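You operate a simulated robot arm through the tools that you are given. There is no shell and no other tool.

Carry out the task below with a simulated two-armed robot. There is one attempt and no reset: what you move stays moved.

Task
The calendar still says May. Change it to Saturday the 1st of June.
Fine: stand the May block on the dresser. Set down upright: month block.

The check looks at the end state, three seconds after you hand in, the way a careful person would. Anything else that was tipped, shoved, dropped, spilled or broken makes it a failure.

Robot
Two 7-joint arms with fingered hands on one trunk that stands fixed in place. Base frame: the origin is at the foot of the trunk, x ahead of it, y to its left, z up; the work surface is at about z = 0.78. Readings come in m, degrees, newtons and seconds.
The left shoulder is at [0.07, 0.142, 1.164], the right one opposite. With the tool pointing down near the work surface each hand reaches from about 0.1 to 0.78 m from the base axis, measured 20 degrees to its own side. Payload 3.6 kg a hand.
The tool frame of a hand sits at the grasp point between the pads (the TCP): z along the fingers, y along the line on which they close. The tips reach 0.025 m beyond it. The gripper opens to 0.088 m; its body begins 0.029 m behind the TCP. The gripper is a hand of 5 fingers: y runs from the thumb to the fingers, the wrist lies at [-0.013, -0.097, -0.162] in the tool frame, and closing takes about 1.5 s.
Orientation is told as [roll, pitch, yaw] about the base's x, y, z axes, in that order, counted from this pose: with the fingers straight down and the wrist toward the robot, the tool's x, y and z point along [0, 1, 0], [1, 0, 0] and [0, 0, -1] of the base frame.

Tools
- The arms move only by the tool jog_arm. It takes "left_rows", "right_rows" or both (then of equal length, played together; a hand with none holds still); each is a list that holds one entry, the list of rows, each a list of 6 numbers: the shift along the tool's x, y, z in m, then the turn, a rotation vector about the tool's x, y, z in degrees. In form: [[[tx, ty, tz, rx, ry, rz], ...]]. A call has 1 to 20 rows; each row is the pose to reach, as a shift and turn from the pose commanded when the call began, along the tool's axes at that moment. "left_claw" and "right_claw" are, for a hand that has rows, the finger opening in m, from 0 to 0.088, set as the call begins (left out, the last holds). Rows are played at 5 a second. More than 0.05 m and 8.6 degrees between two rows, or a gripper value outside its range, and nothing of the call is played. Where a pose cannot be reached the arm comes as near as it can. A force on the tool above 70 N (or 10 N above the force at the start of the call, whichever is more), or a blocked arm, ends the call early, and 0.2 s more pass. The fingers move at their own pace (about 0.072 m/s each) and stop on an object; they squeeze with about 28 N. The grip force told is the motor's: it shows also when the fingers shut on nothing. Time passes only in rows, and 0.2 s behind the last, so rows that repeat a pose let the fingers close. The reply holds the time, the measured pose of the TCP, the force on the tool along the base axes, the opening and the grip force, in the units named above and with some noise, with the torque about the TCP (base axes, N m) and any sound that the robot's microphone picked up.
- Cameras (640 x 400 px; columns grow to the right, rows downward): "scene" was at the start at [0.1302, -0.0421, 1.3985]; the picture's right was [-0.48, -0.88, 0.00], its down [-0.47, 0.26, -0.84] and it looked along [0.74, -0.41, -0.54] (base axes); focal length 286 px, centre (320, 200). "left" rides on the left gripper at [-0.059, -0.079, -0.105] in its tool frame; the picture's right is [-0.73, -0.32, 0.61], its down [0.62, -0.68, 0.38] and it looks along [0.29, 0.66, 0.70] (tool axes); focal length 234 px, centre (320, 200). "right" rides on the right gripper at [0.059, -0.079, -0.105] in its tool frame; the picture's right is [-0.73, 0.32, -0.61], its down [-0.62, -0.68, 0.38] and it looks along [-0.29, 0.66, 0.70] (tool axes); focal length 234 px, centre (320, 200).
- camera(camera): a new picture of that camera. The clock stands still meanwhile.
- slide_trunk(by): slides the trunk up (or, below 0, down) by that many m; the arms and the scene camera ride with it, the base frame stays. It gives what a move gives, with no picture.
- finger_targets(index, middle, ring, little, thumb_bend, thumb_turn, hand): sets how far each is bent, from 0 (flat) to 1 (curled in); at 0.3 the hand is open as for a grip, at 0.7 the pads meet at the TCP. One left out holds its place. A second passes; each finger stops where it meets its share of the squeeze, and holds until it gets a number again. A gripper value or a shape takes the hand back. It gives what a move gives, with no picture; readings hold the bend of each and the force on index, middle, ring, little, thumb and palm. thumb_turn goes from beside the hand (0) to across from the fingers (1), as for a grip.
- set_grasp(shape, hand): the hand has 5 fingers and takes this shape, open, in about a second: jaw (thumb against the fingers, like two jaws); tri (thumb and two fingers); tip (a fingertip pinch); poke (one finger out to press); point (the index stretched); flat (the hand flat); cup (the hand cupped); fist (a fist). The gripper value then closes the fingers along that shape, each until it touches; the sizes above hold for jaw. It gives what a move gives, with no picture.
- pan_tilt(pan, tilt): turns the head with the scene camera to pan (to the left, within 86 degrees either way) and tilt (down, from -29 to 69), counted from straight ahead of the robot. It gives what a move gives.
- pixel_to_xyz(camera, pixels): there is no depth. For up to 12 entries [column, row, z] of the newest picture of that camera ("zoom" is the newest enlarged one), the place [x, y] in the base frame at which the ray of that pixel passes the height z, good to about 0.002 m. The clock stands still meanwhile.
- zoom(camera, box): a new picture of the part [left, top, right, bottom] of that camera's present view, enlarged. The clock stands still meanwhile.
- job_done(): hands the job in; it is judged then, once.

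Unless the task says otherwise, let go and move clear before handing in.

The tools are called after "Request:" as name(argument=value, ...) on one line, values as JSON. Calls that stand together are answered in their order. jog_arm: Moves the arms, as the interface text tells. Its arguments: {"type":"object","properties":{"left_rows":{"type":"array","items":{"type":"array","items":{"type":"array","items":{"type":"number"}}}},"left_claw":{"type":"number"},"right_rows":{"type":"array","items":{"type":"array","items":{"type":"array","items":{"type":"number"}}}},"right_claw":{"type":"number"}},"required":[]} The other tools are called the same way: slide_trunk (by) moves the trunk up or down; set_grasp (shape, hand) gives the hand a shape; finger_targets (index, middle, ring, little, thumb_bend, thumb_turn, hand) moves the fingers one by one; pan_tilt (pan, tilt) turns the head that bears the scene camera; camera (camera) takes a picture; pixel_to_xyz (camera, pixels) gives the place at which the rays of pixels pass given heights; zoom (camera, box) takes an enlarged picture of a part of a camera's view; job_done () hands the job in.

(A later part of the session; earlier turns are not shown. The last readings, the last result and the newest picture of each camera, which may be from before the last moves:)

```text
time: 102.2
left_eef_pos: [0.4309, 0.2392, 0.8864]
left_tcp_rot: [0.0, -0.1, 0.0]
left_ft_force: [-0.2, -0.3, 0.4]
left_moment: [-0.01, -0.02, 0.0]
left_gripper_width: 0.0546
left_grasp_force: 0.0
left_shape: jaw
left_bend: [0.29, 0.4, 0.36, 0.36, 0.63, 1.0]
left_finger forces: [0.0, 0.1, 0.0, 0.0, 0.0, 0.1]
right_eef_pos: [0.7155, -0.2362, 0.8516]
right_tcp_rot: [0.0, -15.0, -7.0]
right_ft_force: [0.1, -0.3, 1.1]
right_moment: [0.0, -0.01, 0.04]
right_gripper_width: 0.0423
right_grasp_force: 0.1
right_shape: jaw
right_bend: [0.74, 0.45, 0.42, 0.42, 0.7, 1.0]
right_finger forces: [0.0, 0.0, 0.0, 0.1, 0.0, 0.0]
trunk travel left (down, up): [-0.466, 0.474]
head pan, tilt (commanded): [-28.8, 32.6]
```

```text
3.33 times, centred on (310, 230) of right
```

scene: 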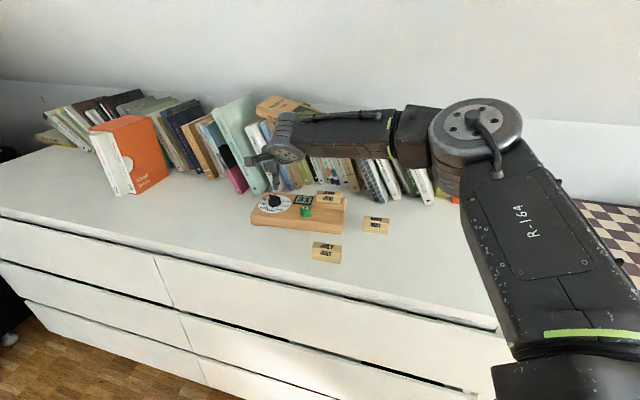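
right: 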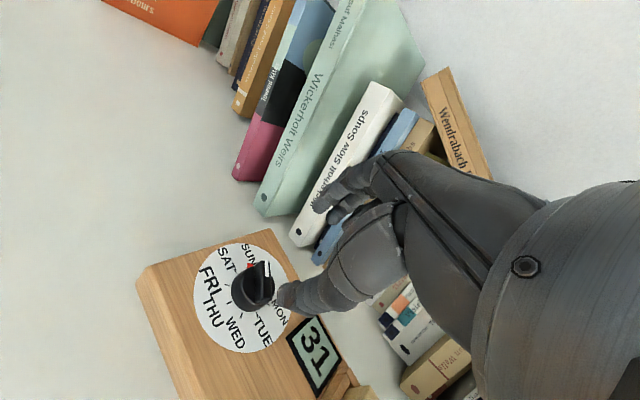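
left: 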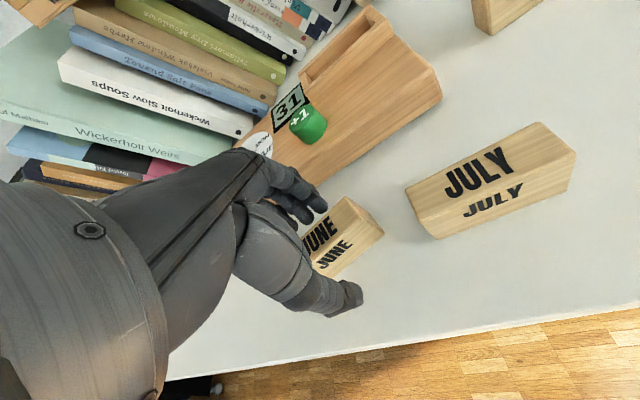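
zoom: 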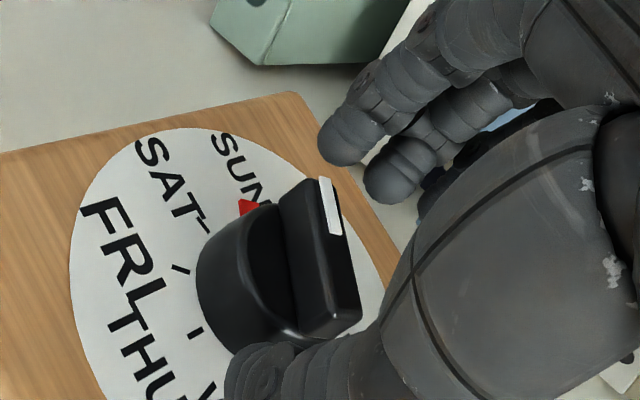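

No contact yet at 42 mm opening. I'll lower 4 mm and close further in steps, watching the finger forces.

Request:
slide_trunk(by=-0.004)

Request:
jog_arm(right_rows=[[[0, 0, 0, 0, 0, 0], [0, 0, 0, 0, 0, 0], [0, 0, 0, 0, 0, 0]]], right_claw=0.036)

Request:
zoom(camera="right", box=[240, 170, 380, 290])

```text
time: 102.8
left_eef_pos: [0.4312, 0.2382, 0.8835]
left_tcp_rot: [0.0, 0.0, -0.1]
left_ft_force: [-0.1, 1.3, -0.1]
left_moment: [-0.01, 0.02, 0.01]
left_gripper_width: 0.0548
left_grasp_force: 0.1
left_shape: jaw
left_bend: [0.29, 0.4, 0.36, 0.36, 0.63, 1.0]
left_finger forces: [0.0, 0.1, 0.0, 0.1, 0.0, 0.1]
right_eef_pos: [0.7146, -0.2358, 0.8465]
right_tcp_rot: [0.0, -15.0, -7.1]
right_ft_force: [0.2, 0.6, 0.3]
right_moment: [0.03, -0.04, 0.01]
right_gripper_width: 0.0424
right_grasp_force: 0.1
right_shape: jaw
right_bend: [0.74, 0.45, 0.42, 0.42, 0.7, 1.0]
right_finger forces: [0.1, 0.0, 0.0, 0.1, 0.0, 0.0]
trunk travel left (down, up): [-0.462, 0.478]
head pan, tilt (commanded): [-28.8, 32.6]
```

```text
time: 103.5
left_eef_pos: [0.4318, 0.2387, 0.8829]
left_tcp_rot: [0.0, 0.0, -0.1]
left_ft_force: [-0.2, 0.4, 0.7]
left_moment: [0.03, -0.04, 0.0]
left_gripper_width: 0.0548
left_grasp_force: 0.1
left_shape: jaw
left_bend: [0.29, 0.4, 0.36, 0.36, 0.63, 1.0]
left_finger forces: [0.0, 0.0, 0.0, 0.1, 0.0, 0.0]
right_eef_pos: [0.7152, -0.2354, 0.8472]
right_tcp_rot: [0.1, -15.0, -6.9]
right_ft_force: [0.2, 0.0, -0.4]
right_moment: [-0.02, 0.01, 0.02]
right_gripper_width: 0.0365
right_grasp_force: 0.0
right_shape: jaw
right_bend: [0.74, 0.48, 0.45, 0.43, 0.72, 1.0]
right_finger forces: [0.1, 0.0, 0.1, 0.0, 0.1, 0.0]
trunk travel left (down, up): [-0.462, 0.478]
head pan, tilt (commanded): [-28.8, 32.6]
```

```text
3.33 times, centred on (310, 230) of right
```

zoom: 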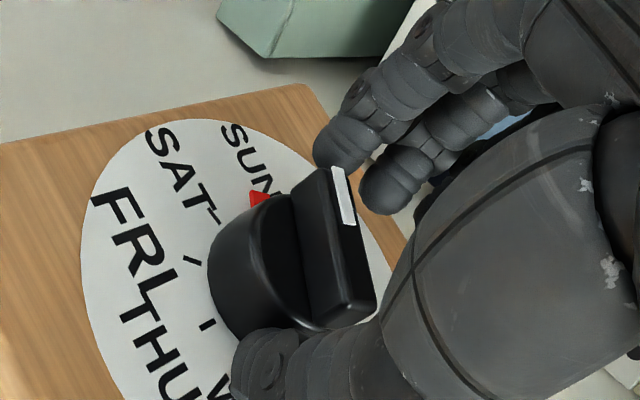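

Still no contact at 36 mm; the fingertips sit either side of the ridge tip. I'll close further in small steps.

Request:
jog_arm(right_rows=[[[0, 0, 0, 0, 0, 0], [0, 0, 0, 0, 0, 0]]], right_claw=0.032)

Request:
jog_arm(right_rows=[[[0, 0, 0, 0, 0, 0], [0, 0, 0, 0, 0, 0]]], right_claw=0.028)

Request:
zoom(camera="right", box=[240, 170, 380, 290])

Request:
zoom(camera="scene", box=[257, 165, 297, 199])

```text
time: 104.2
left_eef_pos: [0.4318, 0.2389, 0.8826]
left_tcp_rot: [0.0, 0.1, -0.1]
left_ft_force: [-0.2, 0.7, -0.4]
left_moment: [0.02, -0.01, 0.02]
left_gripper_width: 0.0547
left_grasp_force: 0.0
left_shape: jaw
left_bend: [0.29, 0.4, 0.36, 0.36, 0.63, 1.0]
left_finger forces: [0.0, 0.0, 0.0, 0.0, 0.1, 0.1]
right_eef_pos: [0.7162, -0.2355, 0.8484]
right_tcp_rot: [-0.1, -15.0, -7.1]
right_ft_force: [0.1, 0.8, -0.1]
right_moment: [0.0, 0.03, 0.02]
right_gripper_width: 0.0327
right_grasp_force: 0.0
right_shape: jaw
right_bend: [0.74, 0.5, 0.47, 0.45, 0.73, 1.0]
right_finger forces: [0.0, 0.0, 0.1, 0.1, 0.2, 0.0]
trunk travel left (down, up): [-0.462, 0.478]
head pan, tilt (commanded): [-28.8, 32.6]
```

```text
time: 104.8
left_eef_pos: [0.4303, 0.239, 0.8828]
left_tcp_rot: [-0.1, 0.0, -0.1]
left_ft_force: [0.4, 0.2, 0.0]
left_moment: [0.03, 0.02, -0.02]
left_gripper_width: 0.0546
left_grasp_force: 0.0
left_shape: jaw
left_bend: [0.29, 0.4, 0.36, 0.36, 0.63, 1.0]
left_finger forces: [0.1, 0.0, 0.0, 0.0, 0.0, 0.0]
right_eef_pos: [0.7159, -0.2354, 0.8483]
right_tcp_rot: [0.0, -14.9, -6.9]
right_ft_force: [-0.9, -0.8, 0.7]
right_moment: [0.02, 0.03, 0.03]
right_gripper_width: 0.0292
right_grasp_force: 0.0
right_shape: jaw
right_bend: [0.74, 0.52, 0.5, 0.47, 0.73, 1.0]
right_finger forces: [0.0, 0.0, 0.0, 0.0, 1.0, 0.0]
trunk travel left (down, up): [-0.462, 0.478]
head pan, tilt (commanded): [-28.8, 32.6]
```

```text
3.33 times, centred on (310, 230) of right
```

zoom: 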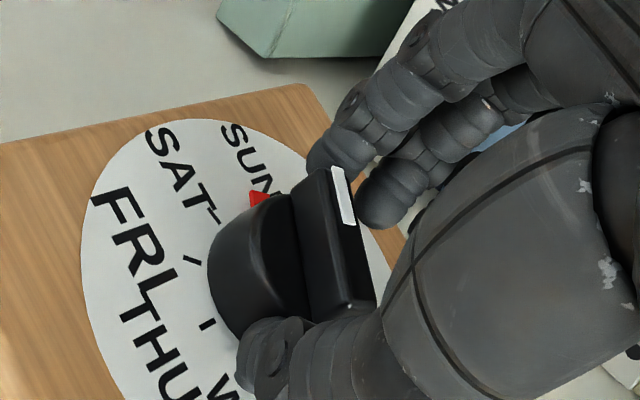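

```text
11.76 times, centred on (277, 182) of scene
```

zoom: 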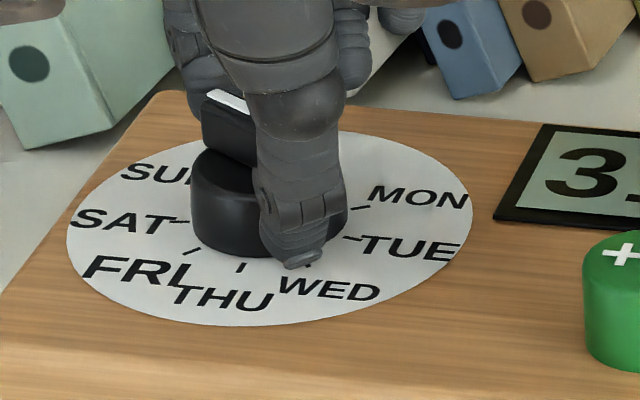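

The thumb touches first (1 N) while the fingers are still off the knob, so I'll shift the hand back 2.5 mm and continue closing.

Request:
jog_arm(right_rows=[[[0, -0.0012, -0.0003, 0, 0, 0], [0, -0.0024, -0.0006, 0, 0, 0], [0, -0.0024, -0.0006, 0, 0, 0]]], right_claw=0.026)

Request:
jog_arm(right_rows=[[[0, 0, 0, 0, 0, 0], [0, 0, 0, 0, 0, 0]]], right_claw=0.023)

Request:
zoom(camera="right", box=[240, 170, 380, 290])

```text
time: 105.5
left_eef_pos: [0.4319, 0.239, 0.8828]
left_tcp_rot: [0.0, 0.0, -0.1]
left_ft_force: [0.0, -0.1, -0.1]
left_moment: [-0.01, -0.01, -0.02]
left_gripper_width: 0.0548
left_grasp_force: 0.1
left_shape: jaw
left_bend: [0.29, 0.4, 0.36, 0.36, 0.63, 1.0]
left_finger forces: [0.0, 0.1, 0.1, 0.1, 0.0, 0.0]
right_eef_pos: [0.7122, -0.2353, 0.847]
right_tcp_rot: [0.0, -15.1, -7.0]
right_ft_force: [2.9, 1.4, 2.6]
right_moment: [-0.08, -0.09, 0.05]
right_gripper_width: 0.023
right_grasp_force: 28.2
right_shape: jaw
right_bend: [0.73, 0.59, 0.65, 0.63, 0.75, 1.0]
right_finger forces: [15.3, 11.8, 0.0, 0.0, 22.0, 0.1]
trunk travel left (down, up): [-0.462, 0.478]
head pan, tilt (commanded): [-28.8, 32.6]
```

```text
time: 106.2
left_eef_pos: [0.4309, 0.2379, 0.8818]
left_tcp_rot: [-0.1, 0.0, 0.0]
left_ft_force: [-0.4, -0.7, 0.1]
left_moment: [0.0, -0.01, 0.03]
left_gripper_width: 0.0547
left_grasp_force: 0.0
left_shape: jaw
left_bend: [0.29, 0.4, 0.36, 0.36, 0.63, 1.0]
left_finger forces: [0.0, 0.0, 0.0, 0.0, 0.0, 0.2]
right_eef_pos: [0.7124, -0.2347, 0.8472]
right_tcp_rot: [0.0, -15.0, -7.0]
right_ft_force: [1.7, 1.7, 3.0]
right_moment: [0.04, -0.02, 0.02]
right_gripper_width: 0.024
right_grasp_force: 0.0
right_shape: jaw
right_bend: [0.73, 0.55, 0.53, 0.5, 0.74, 1.0]
right_finger forces: [2.9, 0.7, 0.0, 0.1, 1.4, 0.0]
trunk travel left (down, up): [-0.462, 0.478]
head pan, tilt (commanded): [-28.8, 32.6]
```

```text
3.33 times, centred on (310, 230) of right
```

zoom: 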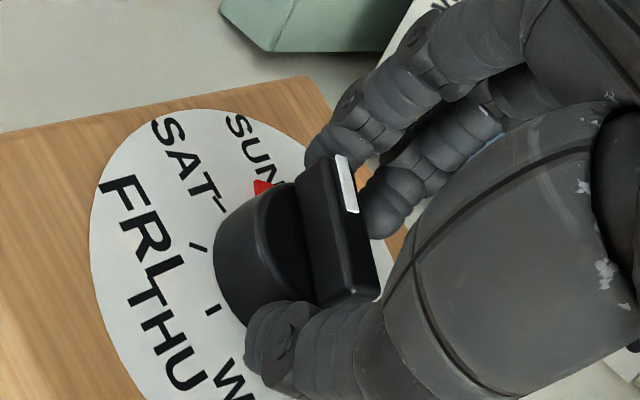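

Contact is now on both sides (index, middle and thumb). I'll squeeze fully, then check the forces before turning.

Request:
jog_arm(right_rows=[[[0, 0, 0, 0, 0, 0], [0, 0, 0, 0, 0, 0], [0, 0, 0, 0, 0, 0], [0, 0, 0, 0, 0, 0], [0, 0, 0, 0, 0, 0]]], right_claw=0.0)

Request:
zoom(camera="right", box=[240, 170, 380, 290])

Request:
zoom(camera="scene", box=[257, 165, 297, 199])

```text
time: 107.3
left_eef_pos: [0.4318, 0.2386, 0.8812]
left_tcp_rot: [0.0, 0.0, -0.1]
left_ft_force: [0.3, 0.3, -0.4]
left_moment: [-0.03, 0.03, 0.01]
left_gripper_width: 0.0547
left_grasp_force: 0.0
left_shape: jaw
left_bend: [0.29, 0.4, 0.36, 0.36, 0.63, 1.0]
left_finger forces: [0.1, 0.0, 0.0, 0.1, 0.1, 0.1]
right_eef_pos: [0.711, -0.2357, 0.8472]
right_tcp_rot: [-0.1, -15.1, -7.0]
right_ft_force: [-3.0, 1.7, 0.3]
right_moment: [-0.01, 0.11, 0.03]
right_gripper_width: 0.0239
right_grasp_force: 27.7
right_shape: jaw
right_bend: [0.74, 0.56, 0.6, 0.58, 0.75, 1.0]
right_finger forces: [14.8, 8.1, 0.0, 0.0, 23.7, 0.0]
trunk travel left (down, up): [-0.462, 0.478]
head pan, tilt (commanded): [-28.8, 32.6]
```

```text
3.33 times, centred on (310, 230) of right
```

zoom: 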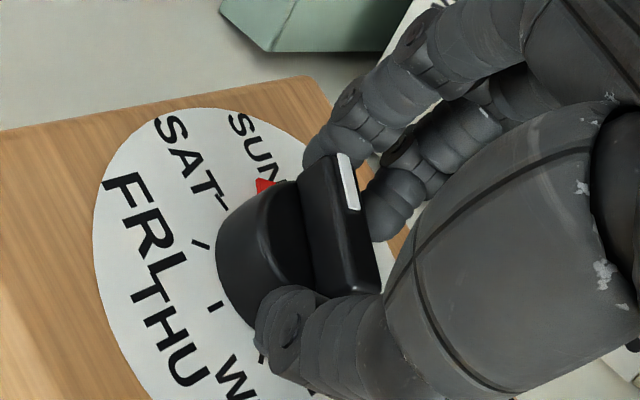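

```text
11.76 times, centred on (277, 182) of scene
```

zoom: 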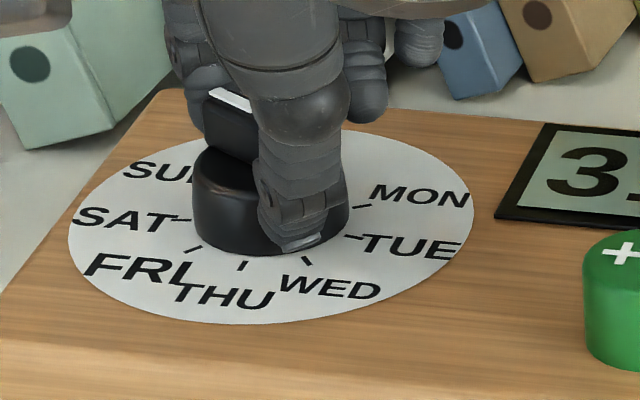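

The grip on the knob is solid (index 15 N, middle 8 N, thumb 24 N) and the board hasn't moved. I'll turn 20° counter-clockwise first.

Request:
jog_arm(right_rows=[[[-0.0006, 0, 0, 0, 1.294, -4.83], [-0.0012, 0.0001, 0, 0, 2.588, -9.66], [-0.0018, 0.0002, 0.0001, 0, 3.882, -14.49], [-0.0023, 0.0004, 0.0001, 0, 5.176, -19.32], [-0.0023, 0.0004, 0.0001, 0, 5.176, -19.32]]])

Request:
zoom(camera="right", box=[240, 170, 380, 290])

Request:
zoom(camera="scene", box=[257, 165, 297, 199])

```text
time: 108.5
left_eef_pos: [0.4325, 0.2377, 0.8826]
left_tcp_rot: [-0.1, 0.0, -0.1]
left_ft_force: [0.2, -0.4, 0.0]
left_moment: [-0.03, 0.0, -0.03]
left_gripper_width: 0.0547
left_grasp_force: 0.1
left_shape: jaw
left_bend: [0.29, 0.4, 0.36, 0.36, 0.63, 1.0]
left_finger forces: [0.1, 0.0, 0.0, 0.0, 0.1, 0.1]
right_eef_pos: [0.7118, -0.238, 0.8478]
right_tcp_rot: [-0.1, -15.0, 13.0]
right_ft_force: [-2.4, -2.0, -0.4]
right_moment: [-0.07, 0.02, -0.03]
right_gripper_width: 0.0236
right_grasp_force: 27.8
right_shape: jaw
right_bend: [0.74, 0.56, 0.6, 0.58, 0.75, 1.0]
right_finger forces: [15.1, 9.9, 0.0, 0.1, 23.6, 0.1]
trunk travel left (down, up): [-0.462, 0.478]
head pan, tilt (commanded): [-28.8, 32.6]
```

```text
3.33 times, centred on (310, 230) of right
```

zoom: 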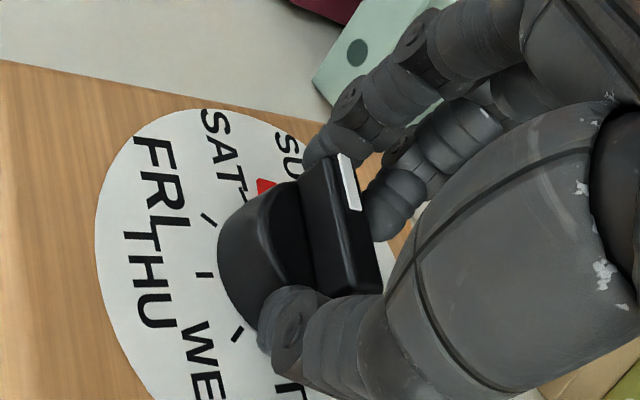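

```text
11.76 times, centred on (277, 182) of scene
```

zoom: 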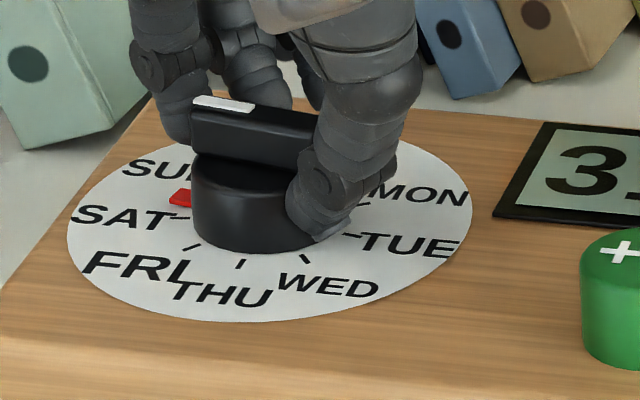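

The knob turned with the hand, and the red mark moved with it, from SUN toward SAT, so the red mark is the knob's pointer. I'll turn the remaining 20°.

Request:
jog_arm(right_rows=[[[-0.0006, 0.0002, 0.0001, 0, 1.294, -4.83], [-0.0011, 0.0005, 0.0001, 0, 2.588, -9.66], [-0.0016, 0.0008, 0.0002, 0, 3.882, -14.49], [-0.002, 0.0012, 0.0003, 0, 5.176, -19.32], [-0.002, 0.0012, 0.0003, 0, 5.176, -19.32]]])

Request:
zoom(camera="right", box=[240, 170, 380, 290])

Request:
zoom(camera="scene", box=[257, 165, 297, 199])

```text
time: 109.8
left_eef_pos: [0.4309, 0.2372, 0.8834]
left_tcp_rot: [0.2, 0.1, 0.0]
left_ft_force: [-0.6, -0.4, 0.5]
left_moment: [0.03, -0.01, 0.05]
left_gripper_width: 0.0546
left_grasp_force: 0.1
left_shape: jaw
left_bend: [0.29, 0.4, 0.36, 0.36, 0.63, 1.0]
left_finger forces: [0.0, 0.0, 0.0, 0.1, 0.1, 0.0]
right_eef_pos: [0.7132, -0.2405, 0.8467]
right_tcp_rot: [0.0, -15.0, 33.0]
right_ft_force: [-2.8, -4.2, 0.1]
right_moment: [-0.15, 0.01, -0.02]
right_gripper_width: 0.0232
right_grasp_force: 28.3
right_shape: jaw
right_bend: [0.74, 0.56, 0.6, 0.58, 0.75, 1.0]
right_finger forces: [14.2, 9.6, 0.1, 0.0, 25.3, 0.0]
trunk travel left (down, up): [-0.462, 0.478]
head pan, tilt (commanded): [-28.8, 32.6]
```

```text
3.33 times, centred on (310, 230) of right
```

zoom: 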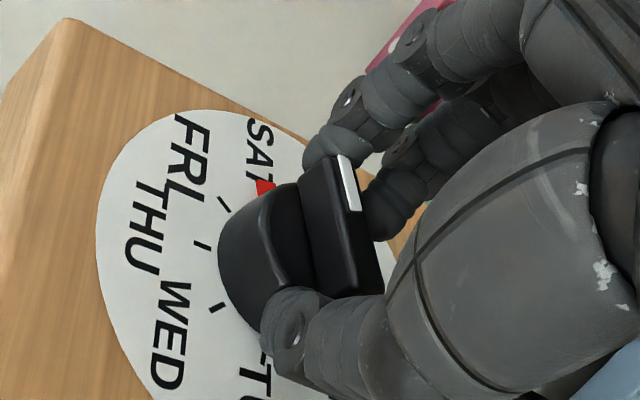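

```text
11.76 times, centred on (277, 182) of scene
```

zoom: 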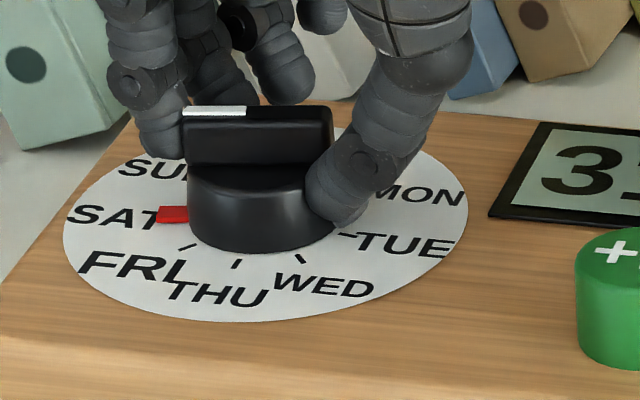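

The red pointer now sits on SAT at scene zoom (172,215). I'll zoom in to check the alignment with the SAT tick before letting go.

Request:
zoom(camera="scene", box=[258, 174, 288, 194])

Request:
pixel_to_xyz(camera="zoom", pixels=[[100, 100, 0.8145]])

Request:
zoom(camera="right", box=[270, 190, 330, 260])

```text
16.00 times, centred on (273, 184) of scene
```

zoom: 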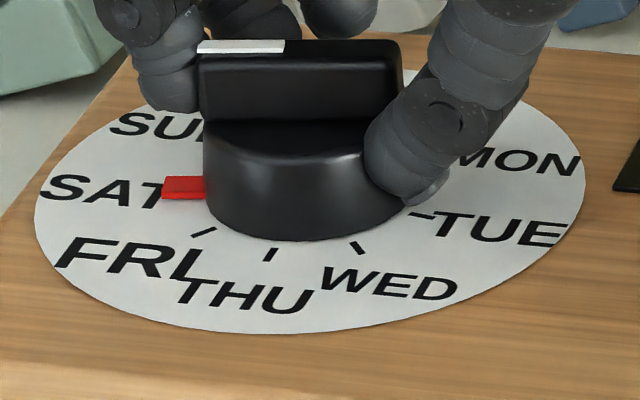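

```text
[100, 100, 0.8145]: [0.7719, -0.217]
```

```text
5.71 times, centred on (300, 225) of right
```

zoom: 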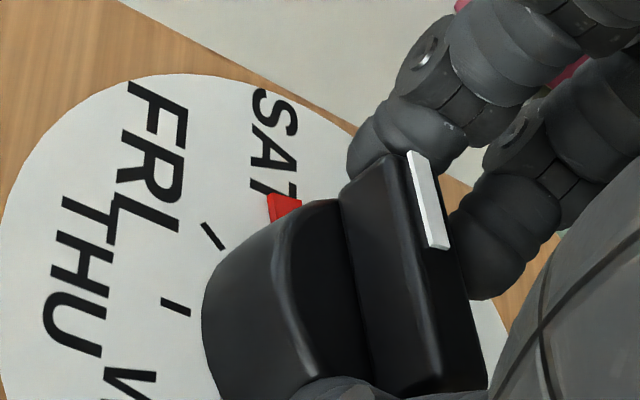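

Request:
zoom(camera="scene", box=[258, 174, 288, 194])

Request:
pixel_to_xyz(camera="zoom", pixels=[[165, 189, 0.8165], [203, 232, 0.8145], [268, 254, 0.8145], [357, 247, 0.8145], [422, 214, 0.8145], [185, 188, 0.8165], [36, 210, 0.8145], [585, 180, 0.8145], [275, 333, 0.8145]])

```text
16.00 times, centred on (273, 184) of scene
```

zoom: 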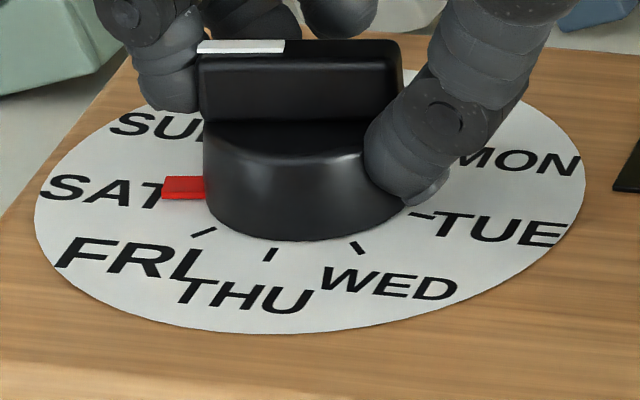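

```text
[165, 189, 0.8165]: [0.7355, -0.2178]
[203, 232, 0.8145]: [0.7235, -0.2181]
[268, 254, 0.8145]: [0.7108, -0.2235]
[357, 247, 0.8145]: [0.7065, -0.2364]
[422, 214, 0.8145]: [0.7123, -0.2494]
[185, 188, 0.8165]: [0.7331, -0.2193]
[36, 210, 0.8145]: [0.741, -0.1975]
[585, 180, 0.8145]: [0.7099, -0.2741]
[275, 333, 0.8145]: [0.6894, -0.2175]
```

Request:
zoom(camera="right", box=[250, 180, 330, 270])

```text
4.44 times, centred on (290, 225) of right
```

zoom: 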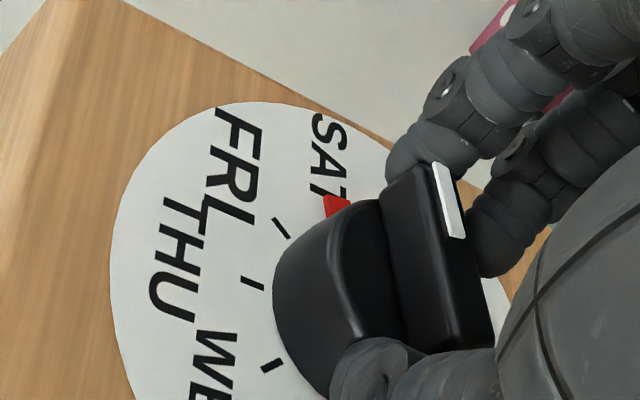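

Request:
pixel_to_xyz(camera="zoom", pixels=[[328, 153, 0.8145], [230, 165, 0.8145], [175, 258, 0.8145], [281, 228, 0.8145], [252, 283, 0.8145], [272, 364, 0.8145], [337, 205, 0.8145], [337, 205, 0.8165], [330, 200, 0.8165], [345, 203, 0.8165]])

```text
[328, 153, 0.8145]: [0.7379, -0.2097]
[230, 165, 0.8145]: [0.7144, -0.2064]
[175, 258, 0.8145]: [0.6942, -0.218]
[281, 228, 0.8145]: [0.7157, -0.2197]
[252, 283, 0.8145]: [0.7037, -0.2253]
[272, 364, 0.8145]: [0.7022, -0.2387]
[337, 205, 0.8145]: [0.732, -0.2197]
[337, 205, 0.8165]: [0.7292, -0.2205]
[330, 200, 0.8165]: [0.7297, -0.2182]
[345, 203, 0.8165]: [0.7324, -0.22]
```

The red pointer measures about 60°, matching SAT at about 61°. I'll open the fingers slightly, then lift straight up with the trunk.

Request:
jog_arm(right_rows=[[[0, 0, 0, 0, 0, 0], [0, 0, 0, 0, 0, 0], [0, 0, 0, 0, 0, 0]]], right_claw=0.038)

Request:
slide_trunk(by=0.01)

Request:
jog_arm(right_rows=[[[0, 0, 0, 0, 0, 0], [0, 0, 0, 0, 0, 0], [0, 0, 0, 0, 0, 0]]], right_claw=0.055)

Request:
slide_trunk(by=0.06)

Request:
camera(camera="scene")

Request:
zoom(camera="scene", box=[245, 175, 345, 240])

```text
time: 110.5
left_eef_pos: [0.4303, 0.2386, 0.8822]
left_tcp_rot: [0.0, 0.0, 0.0]
left_ft_force: [-0.7, -0.8, -0.1]
left_moment: [0.0, 0.01, 0.03]
left_gripper_width: 0.055
left_grasp_force: 0.0
left_shape: jaw
left_bend: [0.29, 0.4, 0.36, 0.36, 0.63, 1.0]
left_finger forces: [0.0, 0.0, 0.0, 0.0, 0.1, 0.0]
right_eef_pos: [0.7137, -0.2392, 0.847]
right_tcp_rot: [0.0, -15.0, 33.1]
right_ft_force: [-0.3, 0.6, -0.3]
right_moment: [0.02, 0.02, 0.0]
right_gripper_width: 0.0377
right_grasp_force: 0.0
right_shape: jaw
right_bend: [0.74, 0.47, 0.44, 0.43, 0.72, 1.0]
right_finger forces: [0.0, 0.0, 0.0, 0.0, 0.0, 0.1]
trunk travel left (down, up): [-0.462, 0.478]
head pan, tilt (commanded): [-28.8, 32.6]
```

```text
time: 111.1
left_eef_pos: [0.4318, 0.2388, 0.8928]
left_tcp_rot: [0.0, 0.0, -0.1]
left_ft_force: [-0.1, 0.0, -0.1]
left_moment: [0.0, -0.02, -0.01]
left_gripper_width: 0.0548
left_grasp_force: 0.0
left_shape: jaw
left_bend: [0.29, 0.4, 0.36, 0.36, 0.63, 1.0]
left_finger forces: [0.0, 0.0, 0.1, 0.0, 0.0, 0.0]
right_eef_pos: [0.7147, -0.2405, 0.8576]
right_tcp_rot: [0.0, -15.0, 33.1]
right_ft_force: [0.3, -0.6, 0.7]
right_moment: [-0.01, -0.01, 0.0]
right_gripper_width: 0.0377
right_grasp_force: 0.1
right_shape: jaw
right_bend: [0.74, 0.47, 0.44, 0.43, 0.72, 1.0]
right_finger forces: [0.0, 0.0, 0.1, 0.1, 0.0, 0.0]
trunk travel left (down, up): [-0.472, 0.468]
head pan, tilt (commanded): [-28.8, 32.6]
```

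```text
time: 111.9
left_eef_pos: [0.4324, 0.237, 0.8931]
left_tcp_rot: [-0.1, 0.0, 0.0]
left_ft_force: [0.4, -0.4, -0.7]
left_moment: [-0.02, 0.02, 0.01]
left_gripper_width: 0.0547
left_grasp_force: 0.0
left_shape: jaw
left_bend: [0.29, 0.4, 0.36, 0.36, 0.63, 1.0]
left_finger forces: [0.0, 0.0, 0.0, 0.1, 0.1, 0.1]
right_eef_pos: [0.7151, -0.2399, 0.8579]
right_tcp_rot: [0.0, -15.1, 33.0]
right_ft_force: [0.1, -0.8, -0.2]
right_moment: [0.01, -0.04, 0.0]
right_gripper_width: 0.0546
right_grasp_force: 0.0
right_shape: jaw
right_bend: [0.29, 0.4, 0.36, 0.37, 0.63, 1.0]
right_finger forces: [0.0, 0.0, 0.0, 0.1, 0.0, 0.0]
trunk travel left (down, up): [-0.472, 0.468]
head pan, tilt (commanded): [-28.8, 32.6]
```

```text
time: 112.9
left_eef_pos: [0.4317, 0.2391, 0.9529]
left_tcp_rot: [-0.1, 0.0, -0.1]
left_ft_force: [0.3, 0.2, 0.0]
left_moment: [0.01, -0.02, 0.0]
left_gripper_width: 0.0546
left_grasp_force: 0.0
left_shape: jaw
left_bend: [0.29, 0.4, 0.36, 0.36, 0.63, 1.0]
left_finger forces: [0.0, 0.0, 0.0, 0.1, 0.0, 0.0]
right_eef_pos: [0.714, -0.2394, 0.9174]
right_tcp_rot: [0.1, -15.0, 33.0]
right_ft_force: [0.7, 0.3, -0.1]
right_moment: [-0.02, -0.01, -0.01]
right_gripper_width: 0.0548
right_grasp_force: 0.0
right_shape: jaw
right_bend: [0.29, 0.4, 0.36, 0.37, 0.63, 1.0]
right_finger forces: [0.0, 0.0, 0.0, 0.0, 0.1, 0.1]
trunk travel left (down, up): [-0.532, 0.408]
head pan, tilt (commanded): [-28.8, 32.6]
```

```text
taken
```

scene: 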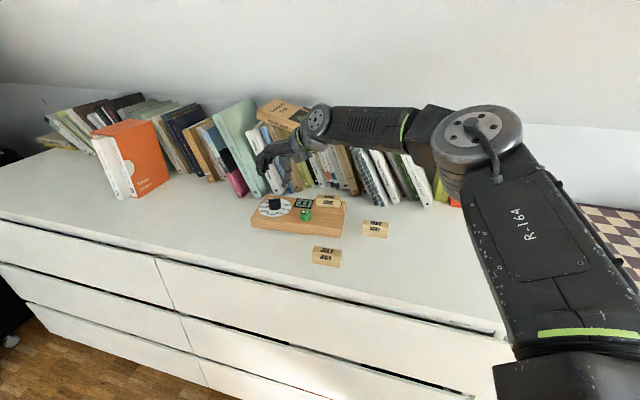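

```text
6.15 times, centred on (295, 208) of scene
```

zoom: 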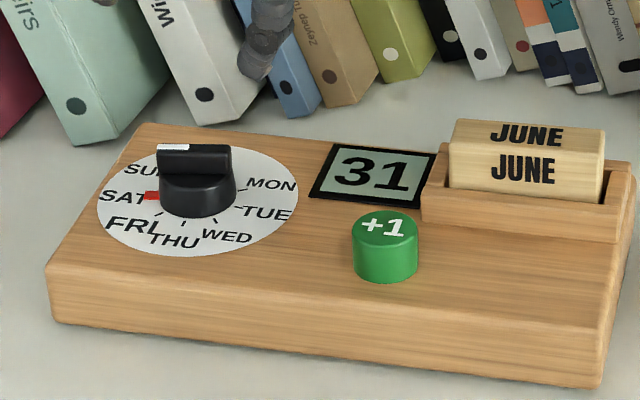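

The knob holds at SAT after release and everything else is undisturbed. Now the button: I'll retract the right hand, level it, and switch it to the poke shape.

Request:
jog_arm(right_rows=[[[0.004, -0.005, -0.02, 0, 0, 0], [0.009, -0.03, -0.035, 0, -1.7, 6.4], [0.014, -0.055, -0.045, 0, -3.4, 12.8], [0.02, -0.08, -0.055, 0, -5.1, 19.1], [0.028, -0.1053, -0.0624, 0, -6.8, 25.5], [0.028, -0.1053, -0.0624, 0, -8.54, 31.9], [0.028, -0.1053, -0.0624, 0, -8.54, 31.9]]])

Request:
jog_arm(right_rows=[[[0, 0, 0, 7.5, 0, 0], [0, 0, 0, 15, 0, 0], [0, 0, 0, 15, 0, 0]]])

Request:
set_grasp(shape="poke", hand="right")

Request:
camera(camera="right")

Request:
camera(camera="scene")

```text
time: 114.5
left_eef_pos: [0.43, 0.2375, 0.9535]
left_tcp_rot: [0.0, 0.0, -0.1]
left_ft_force: [0.2, -0.8, -0.1]
left_moment: [0.02, -0.02, 0.02]
left_gripper_width: 0.0547
left_grasp_force: 0.0
left_shape: jaw
left_bend: [0.29, 0.4, 0.36, 0.36, 0.63, 1.0]
left_finger forces: [0.0, 0.0, 0.0, 0.0, 0.0, 0.0]
right_eef_pos: [0.5981, -0.2819, 0.9523]
right_tcp_rot: [0.0, -15.1, 0.0]
right_ft_force: [0.3, -0.2, 0.2]
right_moment: [0.02, 0.04, -0.02]
right_gripper_width: 0.0547
right_grasp_force: 0.0
right_shape: jaw
right_bend: [0.29, 0.4, 0.36, 0.36, 0.63, 1.0]
right_finger forces: [0.0, 0.1, 0.0, 0.1, 0.0, 0.1]
trunk travel left (down, up): [-0.532, 0.408]
head pan, tilt (commanded): [-28.8, 32.6]
```

```text
time: 115.3
left_eef_pos: [0.4313, 0.2391, 0.9525]
left_tcp_rot: [0.0, 0.0, -0.1]
left_ft_force: [0.1, -0.1, 0.9]
left_moment: [0.0, -0.01, 0.01]
left_gripper_width: 0.0546
left_grasp_force: 0.0
left_shape: jaw
left_bend: [0.29, 0.4, 0.36, 0.36, 0.63, 1.0]
left_finger forces: [0.1, 0.0, 0.0, 0.0, 0.0, 0.0]
right_eef_pos: [0.6002, -0.2808, 0.9512]
right_tcp_rot: [0.1, 0.0, -0.1]
right_ft_force: [-0.7, -0.5, 0.3]
right_moment: [0.0, 0.0, 0.02]
right_gripper_width: 0.0546
right_grasp_force: 0.1
right_shape: jaw
right_bend: [0.29, 0.4, 0.36, 0.36, 0.63, 1.0]
right_finger forces: [0.0, 0.0, 0.0, 0.0, 0.1, 0.1]
trunk travel left (down, up): [-0.532, 0.408]
head pan, tilt (commanded): [-28.8, 32.6]
```

```text
time: 116.2
left_eef_pos: [0.4317, 0.2386, 0.9533]
left_tcp_rot: [0.0, -0.1, -0.1]
left_ft_force: [-0.2, 0.0, 0.1]
left_moment: [-0.03, -0.02, 0.0]
left_gripper_width: 0.0549
left_grasp_force: 0.0
left_shape: jaw
left_bend: [0.29, 0.4, 0.36, 0.36, 0.63, 1.0]
left_finger forces: [0.0, 0.0, 0.1, 0.1, 0.1, 0.0]
right_eef_pos: [0.5996, -0.2812, 0.9512]
right_tcp_rot: [0.0, 0.0, 0.0]
right_ft_force: [-0.5, -0.4, -0.2]
right_moment: [0.0, 0.02, 0.04]
right_gripper_width: 0.0003
right_grasp_force: 0.1
right_shape: poke
right_bend: [0.7, 0.7, 0.99, 0.99, 1.0, 1.0]
right_finger forces: [0.1, 0.0, 0.0, 0.0, 0.0, 0.1]
trunk travel left (down, up): [-0.532, 0.408]
head pan, tilt (commanded): [-28.8, 32.6]
```

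```text
taken
```

right: 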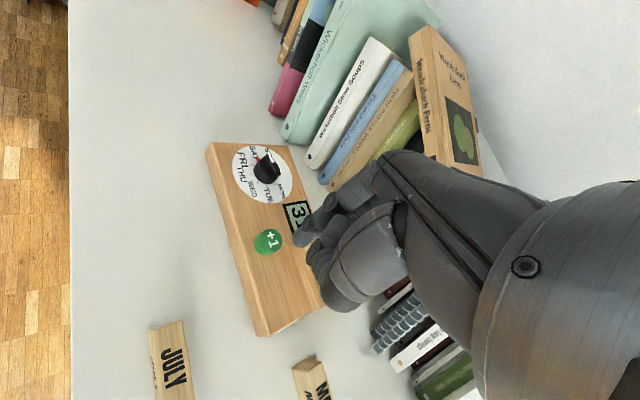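

```text
taken
```

scene: 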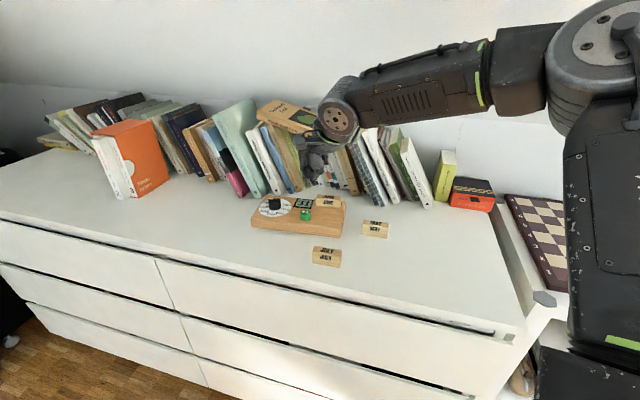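

In the poke shape the index is extended at the TCP. I'll zoom in to see exactly where the fingertip is relative to the button.

Request:
zoom(camera="right", box=[230, 170, 390, 310])

Request:
zoom(camera="scene", box=[270, 110, 370, 220])

```text
2.86 times, centred on (310, 240) of right
```

zoom: 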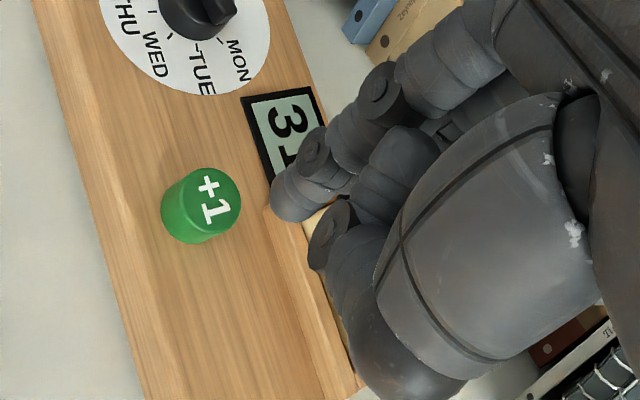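

```text
3.64 times, centred on (320, 165) of scene
```

zoom: 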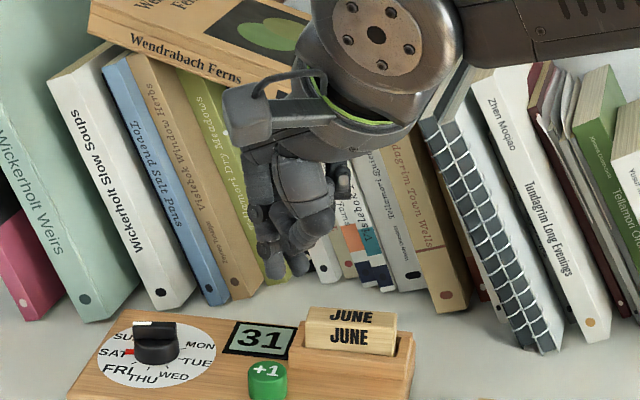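

Request:
pixel_to_xyz(camera="zoom", pixels=[[273, 276, 0.927], [273, 276, 0.922], [273, 276, 0.932], [268, 372, 0.834], [268, 395, 0.8145]])

Request:
zoom(camera="scene", box=[285, 165, 335, 225])

```text
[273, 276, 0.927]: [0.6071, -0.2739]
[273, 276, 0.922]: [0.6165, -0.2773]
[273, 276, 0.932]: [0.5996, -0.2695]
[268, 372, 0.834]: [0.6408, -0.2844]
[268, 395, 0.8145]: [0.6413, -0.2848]
```

```text
6.67 times, centred on (310, 195) of scene
```

zoom: 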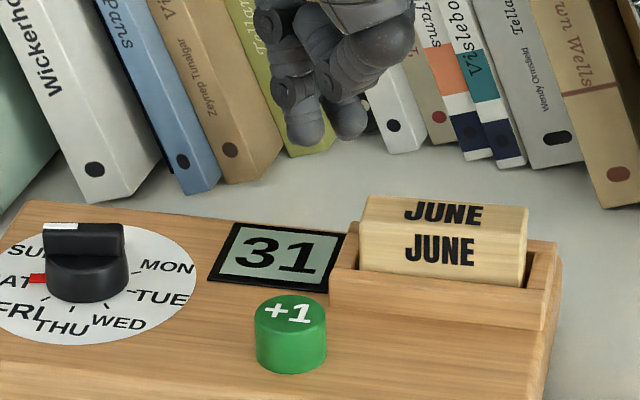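

The index tip is about 5–6 mm off the TCP toward tool +x/+y. I'll fold the middle finger away so only the index presses, and move above the button at yaw -20°.

Request:
finger_targets(hand="right", middle=1.0)

Request:
jog_arm(right_rows=[[[-0.0025, 0.0115, 0.01, 0, 0, 7], [-0.005, 0.023, 0.03, 0, 0, 14], [-0.0075, 0.0345, 0.05, 0, 0, 20], [-0.0075, 0.0345, 0.066, 0, 0, 20], [-0.0075, 0.0345, 0.066, 0, 0, 20]]])

Request:
zoom(camera="right", box=[230, 170, 390, 310])

Request:
zoom(camera="scene", box=[275, 150, 345, 220])

```text
time: 117.2
left_eef_pos: [0.4314, 0.2381, 0.9524]
left_tcp_rot: [0.0, 0.0, -0.1]
left_ft_force: [-0.5, -0.3, -1.1]
left_moment: [0.03, -0.05, 0.0]
left_gripper_width: 0.0549
left_grasp_force: 0.1
left_shape: jaw
left_bend: [0.29, 0.4, 0.36, 0.36, 0.63, 1.0]
left_finger forces: [0.1, 0.0, 0.0, 0.0, 0.0, 0.0]
right_eef_pos: [0.5992, -0.2813, 0.9505]
right_tcp_rot: [0.0, 0.0, 0.1]
right_ft_force: [-0.4, 0.5, 0.5]
right_moment: [0.01, 0.02, 0.0]
right_gripper_width: 0.0227
right_grasp_force: 0.1
right_shape: fingers
right_bend: [0.7, 1.0, 0.99, 0.99, 1.0, 1.0]
right_finger forces: [0.0, 0.0, 0.1, 0.0, 0.1, 0.1]
trunk travel left (down, up): [-0.532, 0.408]
head pan, tilt (commanded): [-28.8, 32.6]
```

```text
time: 118.4
left_eef_pos: [0.4324, 0.2388, 0.9529]
left_tcp_rot: [0.0, 0.0, -0.1]
left_ft_force: [0.2, 0.2, -1.0]
left_moment: [0.0, -0.03, -0.02]
left_gripper_width: 0.0546
left_grasp_force: 0.1
left_shape: jaw
left_bend: [0.29, 0.4, 0.36, 0.36, 0.63, 1.0]
left_finger forces: [0.0, 0.1, 0.0, 0.0, 0.0, 0.0]
right_eef_pos: [0.6362, -0.2875, 0.8844]
right_tcp_rot: [0.1, 0.0, -20.0]
right_ft_force: [0.3, -1.1, -0.4]
right_moment: [-0.01, 0.06, -0.02]
right_gripper_width: 0.0229
right_grasp_force: 0.1
right_shape: fingers
right_bend: [0.7, 1.0, 0.99, 0.99, 1.0, 1.0]
right_finger forces: [0.0, 0.1, 0.0, 0.0, 0.0, 0.0]
trunk travel left (down, up): [-0.532, 0.408]
head pan, tilt (commanded): [-28.8, 32.6]
```

```text
2.86 times, centred on (310, 240) of right
```

zoom: 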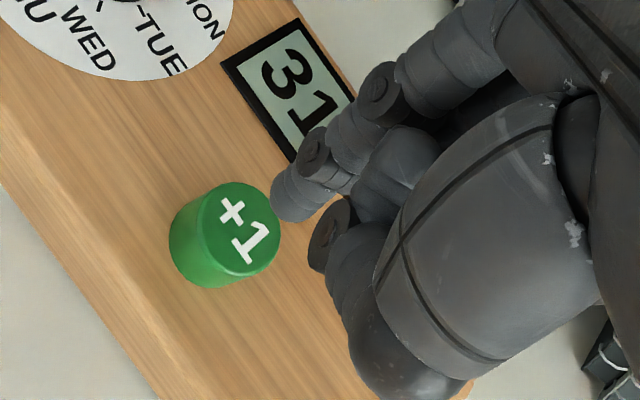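

```text
5.71 times, centred on (310, 185) of scene
```

zoom: 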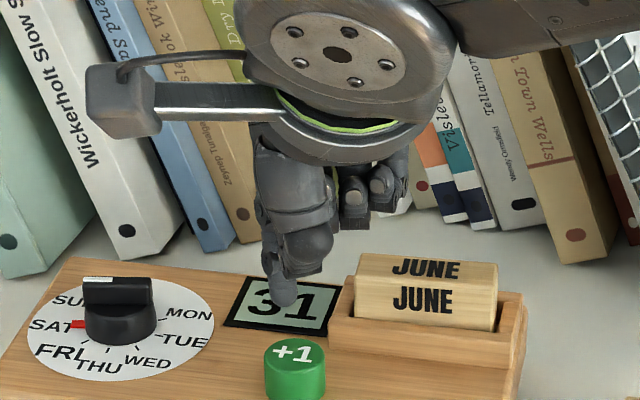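

Request:
pixel_to_xyz(camera="zoom", pixels=[[283, 303, 0.859], [283, 303, 0.856], [295, 352, 0.834], [265, 355, 0.834], [325, 355, 0.834]])

Request:
zoom(camera="right", box=[230, 200, 350, 290])

Request:
pixel_to_xyz(camera="zoom", pixels=[[210, 180, 0.834], [260, 150, 0.86]])

```text
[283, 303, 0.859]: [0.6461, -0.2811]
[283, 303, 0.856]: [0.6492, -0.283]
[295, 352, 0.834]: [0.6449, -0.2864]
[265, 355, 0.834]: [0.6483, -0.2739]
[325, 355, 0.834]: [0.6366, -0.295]
```

```text
4.44 times, centred on (290, 245) of right
```

zoom: 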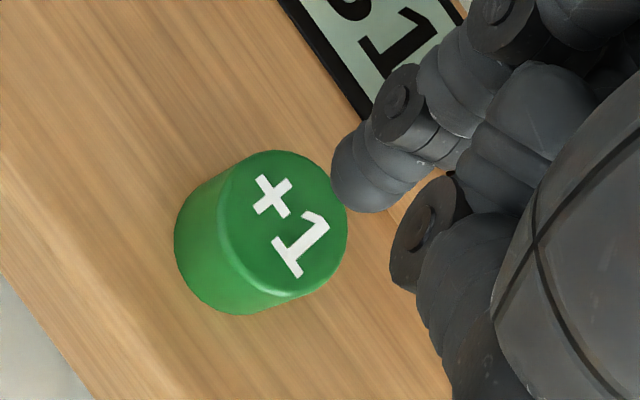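

```text
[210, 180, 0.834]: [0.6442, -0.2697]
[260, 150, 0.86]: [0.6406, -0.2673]
```

The fingertip needs about 4 mm toward tool -x to be centred on the button. I'll correct and lower to just above it.

Request:
jog_arm(right_rows=[[[-0.004, 0, 0.006, 0, 0, 0], [-0.004, 0, 0.012, 0, 0, 0], [-0.004, 0, 0.019, 0, 0, 0], [-0.004, 0, 0.019, 0, 0, 0]]])

Request:
zoom(camera="scene", box=[275, 165, 345, 220])

Request:
zoom(camera="right", box=[230, 200, 350, 290])

```text
time: 119.4
left_eef_pos: [0.4309, 0.239, 0.9533]
left_tcp_rot: [0.1, 0.1, 0.0]
left_ft_force: [0.3, 0.3, 0.5]
left_moment: [0.0, -0.01, -0.03]
left_gripper_width: 0.0548
left_grasp_force: 0.1
left_shape: jaw
left_bend: [0.29, 0.4, 0.36, 0.36, 0.63, 1.0]
left_finger forces: [0.0, 0.1, 0.0, 0.1, 0.0, 0.1]
right_eef_pos: [0.634, -0.2904, 0.8638]
right_tcp_rot: [-0.1, 0.0, -20.1]
right_ft_force: [-1.4, -0.6, 0.4]
right_moment: [0.05, -0.02, -0.01]
right_gripper_width: 0.0225
right_grasp_force: 0.0
right_shape: fingers
right_bend: [0.7, 1.0, 0.99, 0.99, 1.0, 1.0]
right_finger forces: [0.0, 0.0, 0.0, 0.0, 0.1, 0.0]
trunk travel left (down, up): [-0.532, 0.408]
head pan, tilt (commanded): [-28.8, 32.6]
```

```text
7.27 times, centred on (310, 192) of scene
```

zoom: 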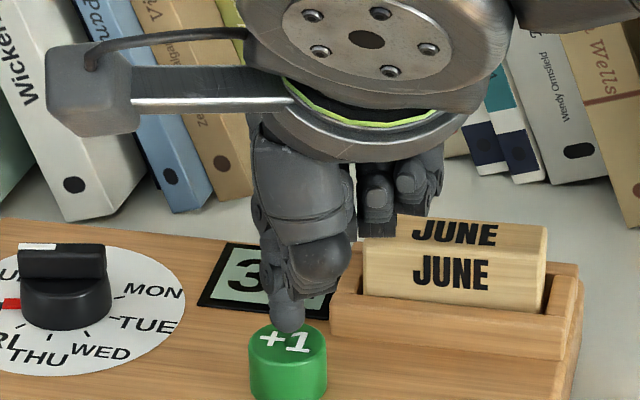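

```text
4.44 times, centred on (290, 245) of right
```

zoom: 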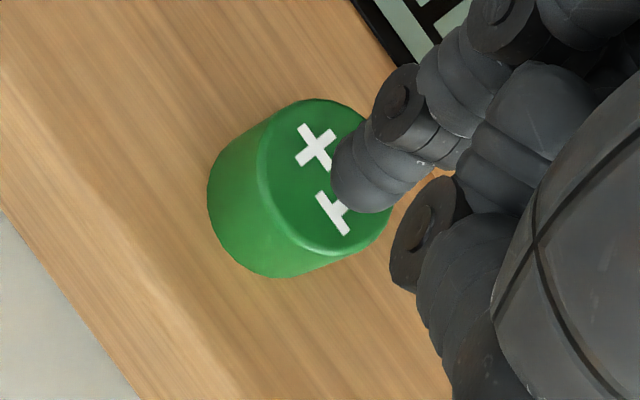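

The fingertip is over the button. Before pressing I'll check that the folded fingers near scene zoom (380,230) clear the JUNE block.

Request:
zoom(camera="scene", box=[275, 165, 345, 220])

Request:
pixel_to_xyz(camera="zoom", pixels=[[378, 233, 0.85], [378, 233, 0.86], [378, 233, 0.87], [378, 233, 0.88], [378, 233, 0.89], [288, 330, 0.839], [288, 350, 0.834], [400, 210, 0.88], [430, 200, 0.88]])

```text
7.27 times, centred on (310, 192) of scene
```

zoom: 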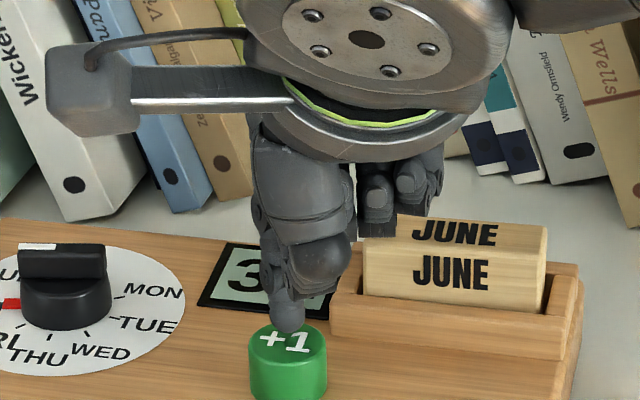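

```text
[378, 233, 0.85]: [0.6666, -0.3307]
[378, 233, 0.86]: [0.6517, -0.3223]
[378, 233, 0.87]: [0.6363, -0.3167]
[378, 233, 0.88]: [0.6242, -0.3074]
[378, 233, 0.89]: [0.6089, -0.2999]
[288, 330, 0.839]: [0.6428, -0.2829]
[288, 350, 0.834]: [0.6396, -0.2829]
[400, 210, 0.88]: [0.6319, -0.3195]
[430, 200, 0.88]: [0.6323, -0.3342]
```

The folded fingers are at z≈0.87, well above JUNE (0.846), and the index tip at (0.643,-0.283) is over the button centre. Lowering to contact.

Request:
jog_arm(right_rows=[[[0, 0, 0.002, 0, 0, 0], [0, 0, 0.004, 0, 0, 0], [0, 0, 0.004, 0, 0, 0]]])

Request:
jog_arm(right_rows=[[[0, 0, 0.001, 0, 0, 0], [0, 0, 0.001, 0, 0, 0]]])

Request:
zoom(camera="scene", box=[275, 165, 345, 220])

```text
time: 120.2
left_eef_pos: [0.4311, 0.2385, 0.9527]
left_tcp_rot: [0.0, 0.0, -0.1]
left_ft_force: [-1.2, 0.6, 0.0]
left_moment: [0.01, 0.02, -0.01]
left_gripper_width: 0.0545
left_grasp_force: 0.1
left_shape: jaw
left_bend: [0.29, 0.4, 0.36, 0.36, 0.63, 1.0]
left_finger forces: [0.0, 0.0, 0.1, 0.0, 0.0, 0.1]
right_eef_pos: [0.6334, -0.2904, 0.8607]
right_tcp_rot: [-0.1, -0.1, -20.0]
right_ft_force: [0.1, 0.2, 1.5]
right_moment: [-0.03, 0.02, -0.01]
right_gripper_width: 0.0225
right_grasp_force: 0.1
right_shape: fingers
right_bend: [0.7, 1.0, 0.99, 0.99, 1.0, 1.0]
right_finger forces: [0.0, 0.0, 0.1, 0.1, 0.0, 0.0]
trunk travel left (down, up): [-0.532, 0.408]
head pan, tilt (commanded): [-28.8, 32.6]
```

```text
time: 120.8
left_eef_pos: [0.4307, 0.2379, 0.9531]
left_tcp_rot: [0.0, 0.0, -0.1]
left_ft_force: [0.3, -0.4, 0.4]
left_moment: [-0.01, -0.03, -0.02]
left_gripper_width: 0.0543
left_grasp_force: 0.0
left_shape: jaw
left_bend: [0.29, 0.4, 0.36, 0.36, 0.63, 1.0]
left_finger forces: [0.0, 0.0, 0.0, 0.0, 0.0, 0.0]
right_eef_pos: [0.6338, -0.29, 0.86]
right_tcp_rot: [0.1, 0.0, -20.0]
right_ft_force: [0.2, -0.6, 0.4]
right_moment: [0.01, -0.02, 0.03]
right_gripper_width: 0.0228
right_grasp_force: 0.0
right_shape: fingers
right_bend: [0.7, 1.0, 0.99, 0.99, 1.0, 1.0]
right_finger forces: [0.0, 0.0, 0.0, 0.0, 0.0, 0.0]
trunk travel left (down, up): [-0.532, 0.408]
head pan, tilt (commanded): [-28.8, 32.6]
```

```text
7.27 times, centred on (310, 192) of scene
```

zoom: 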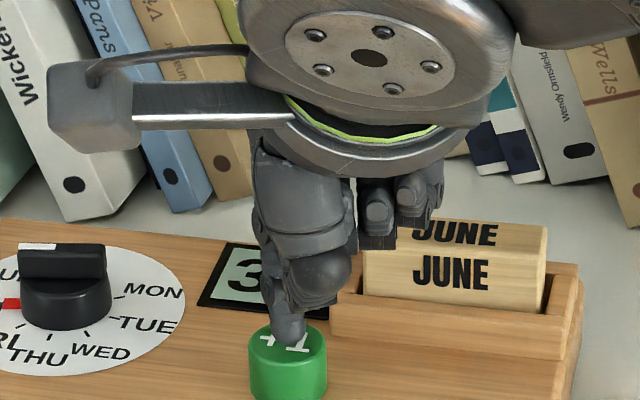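

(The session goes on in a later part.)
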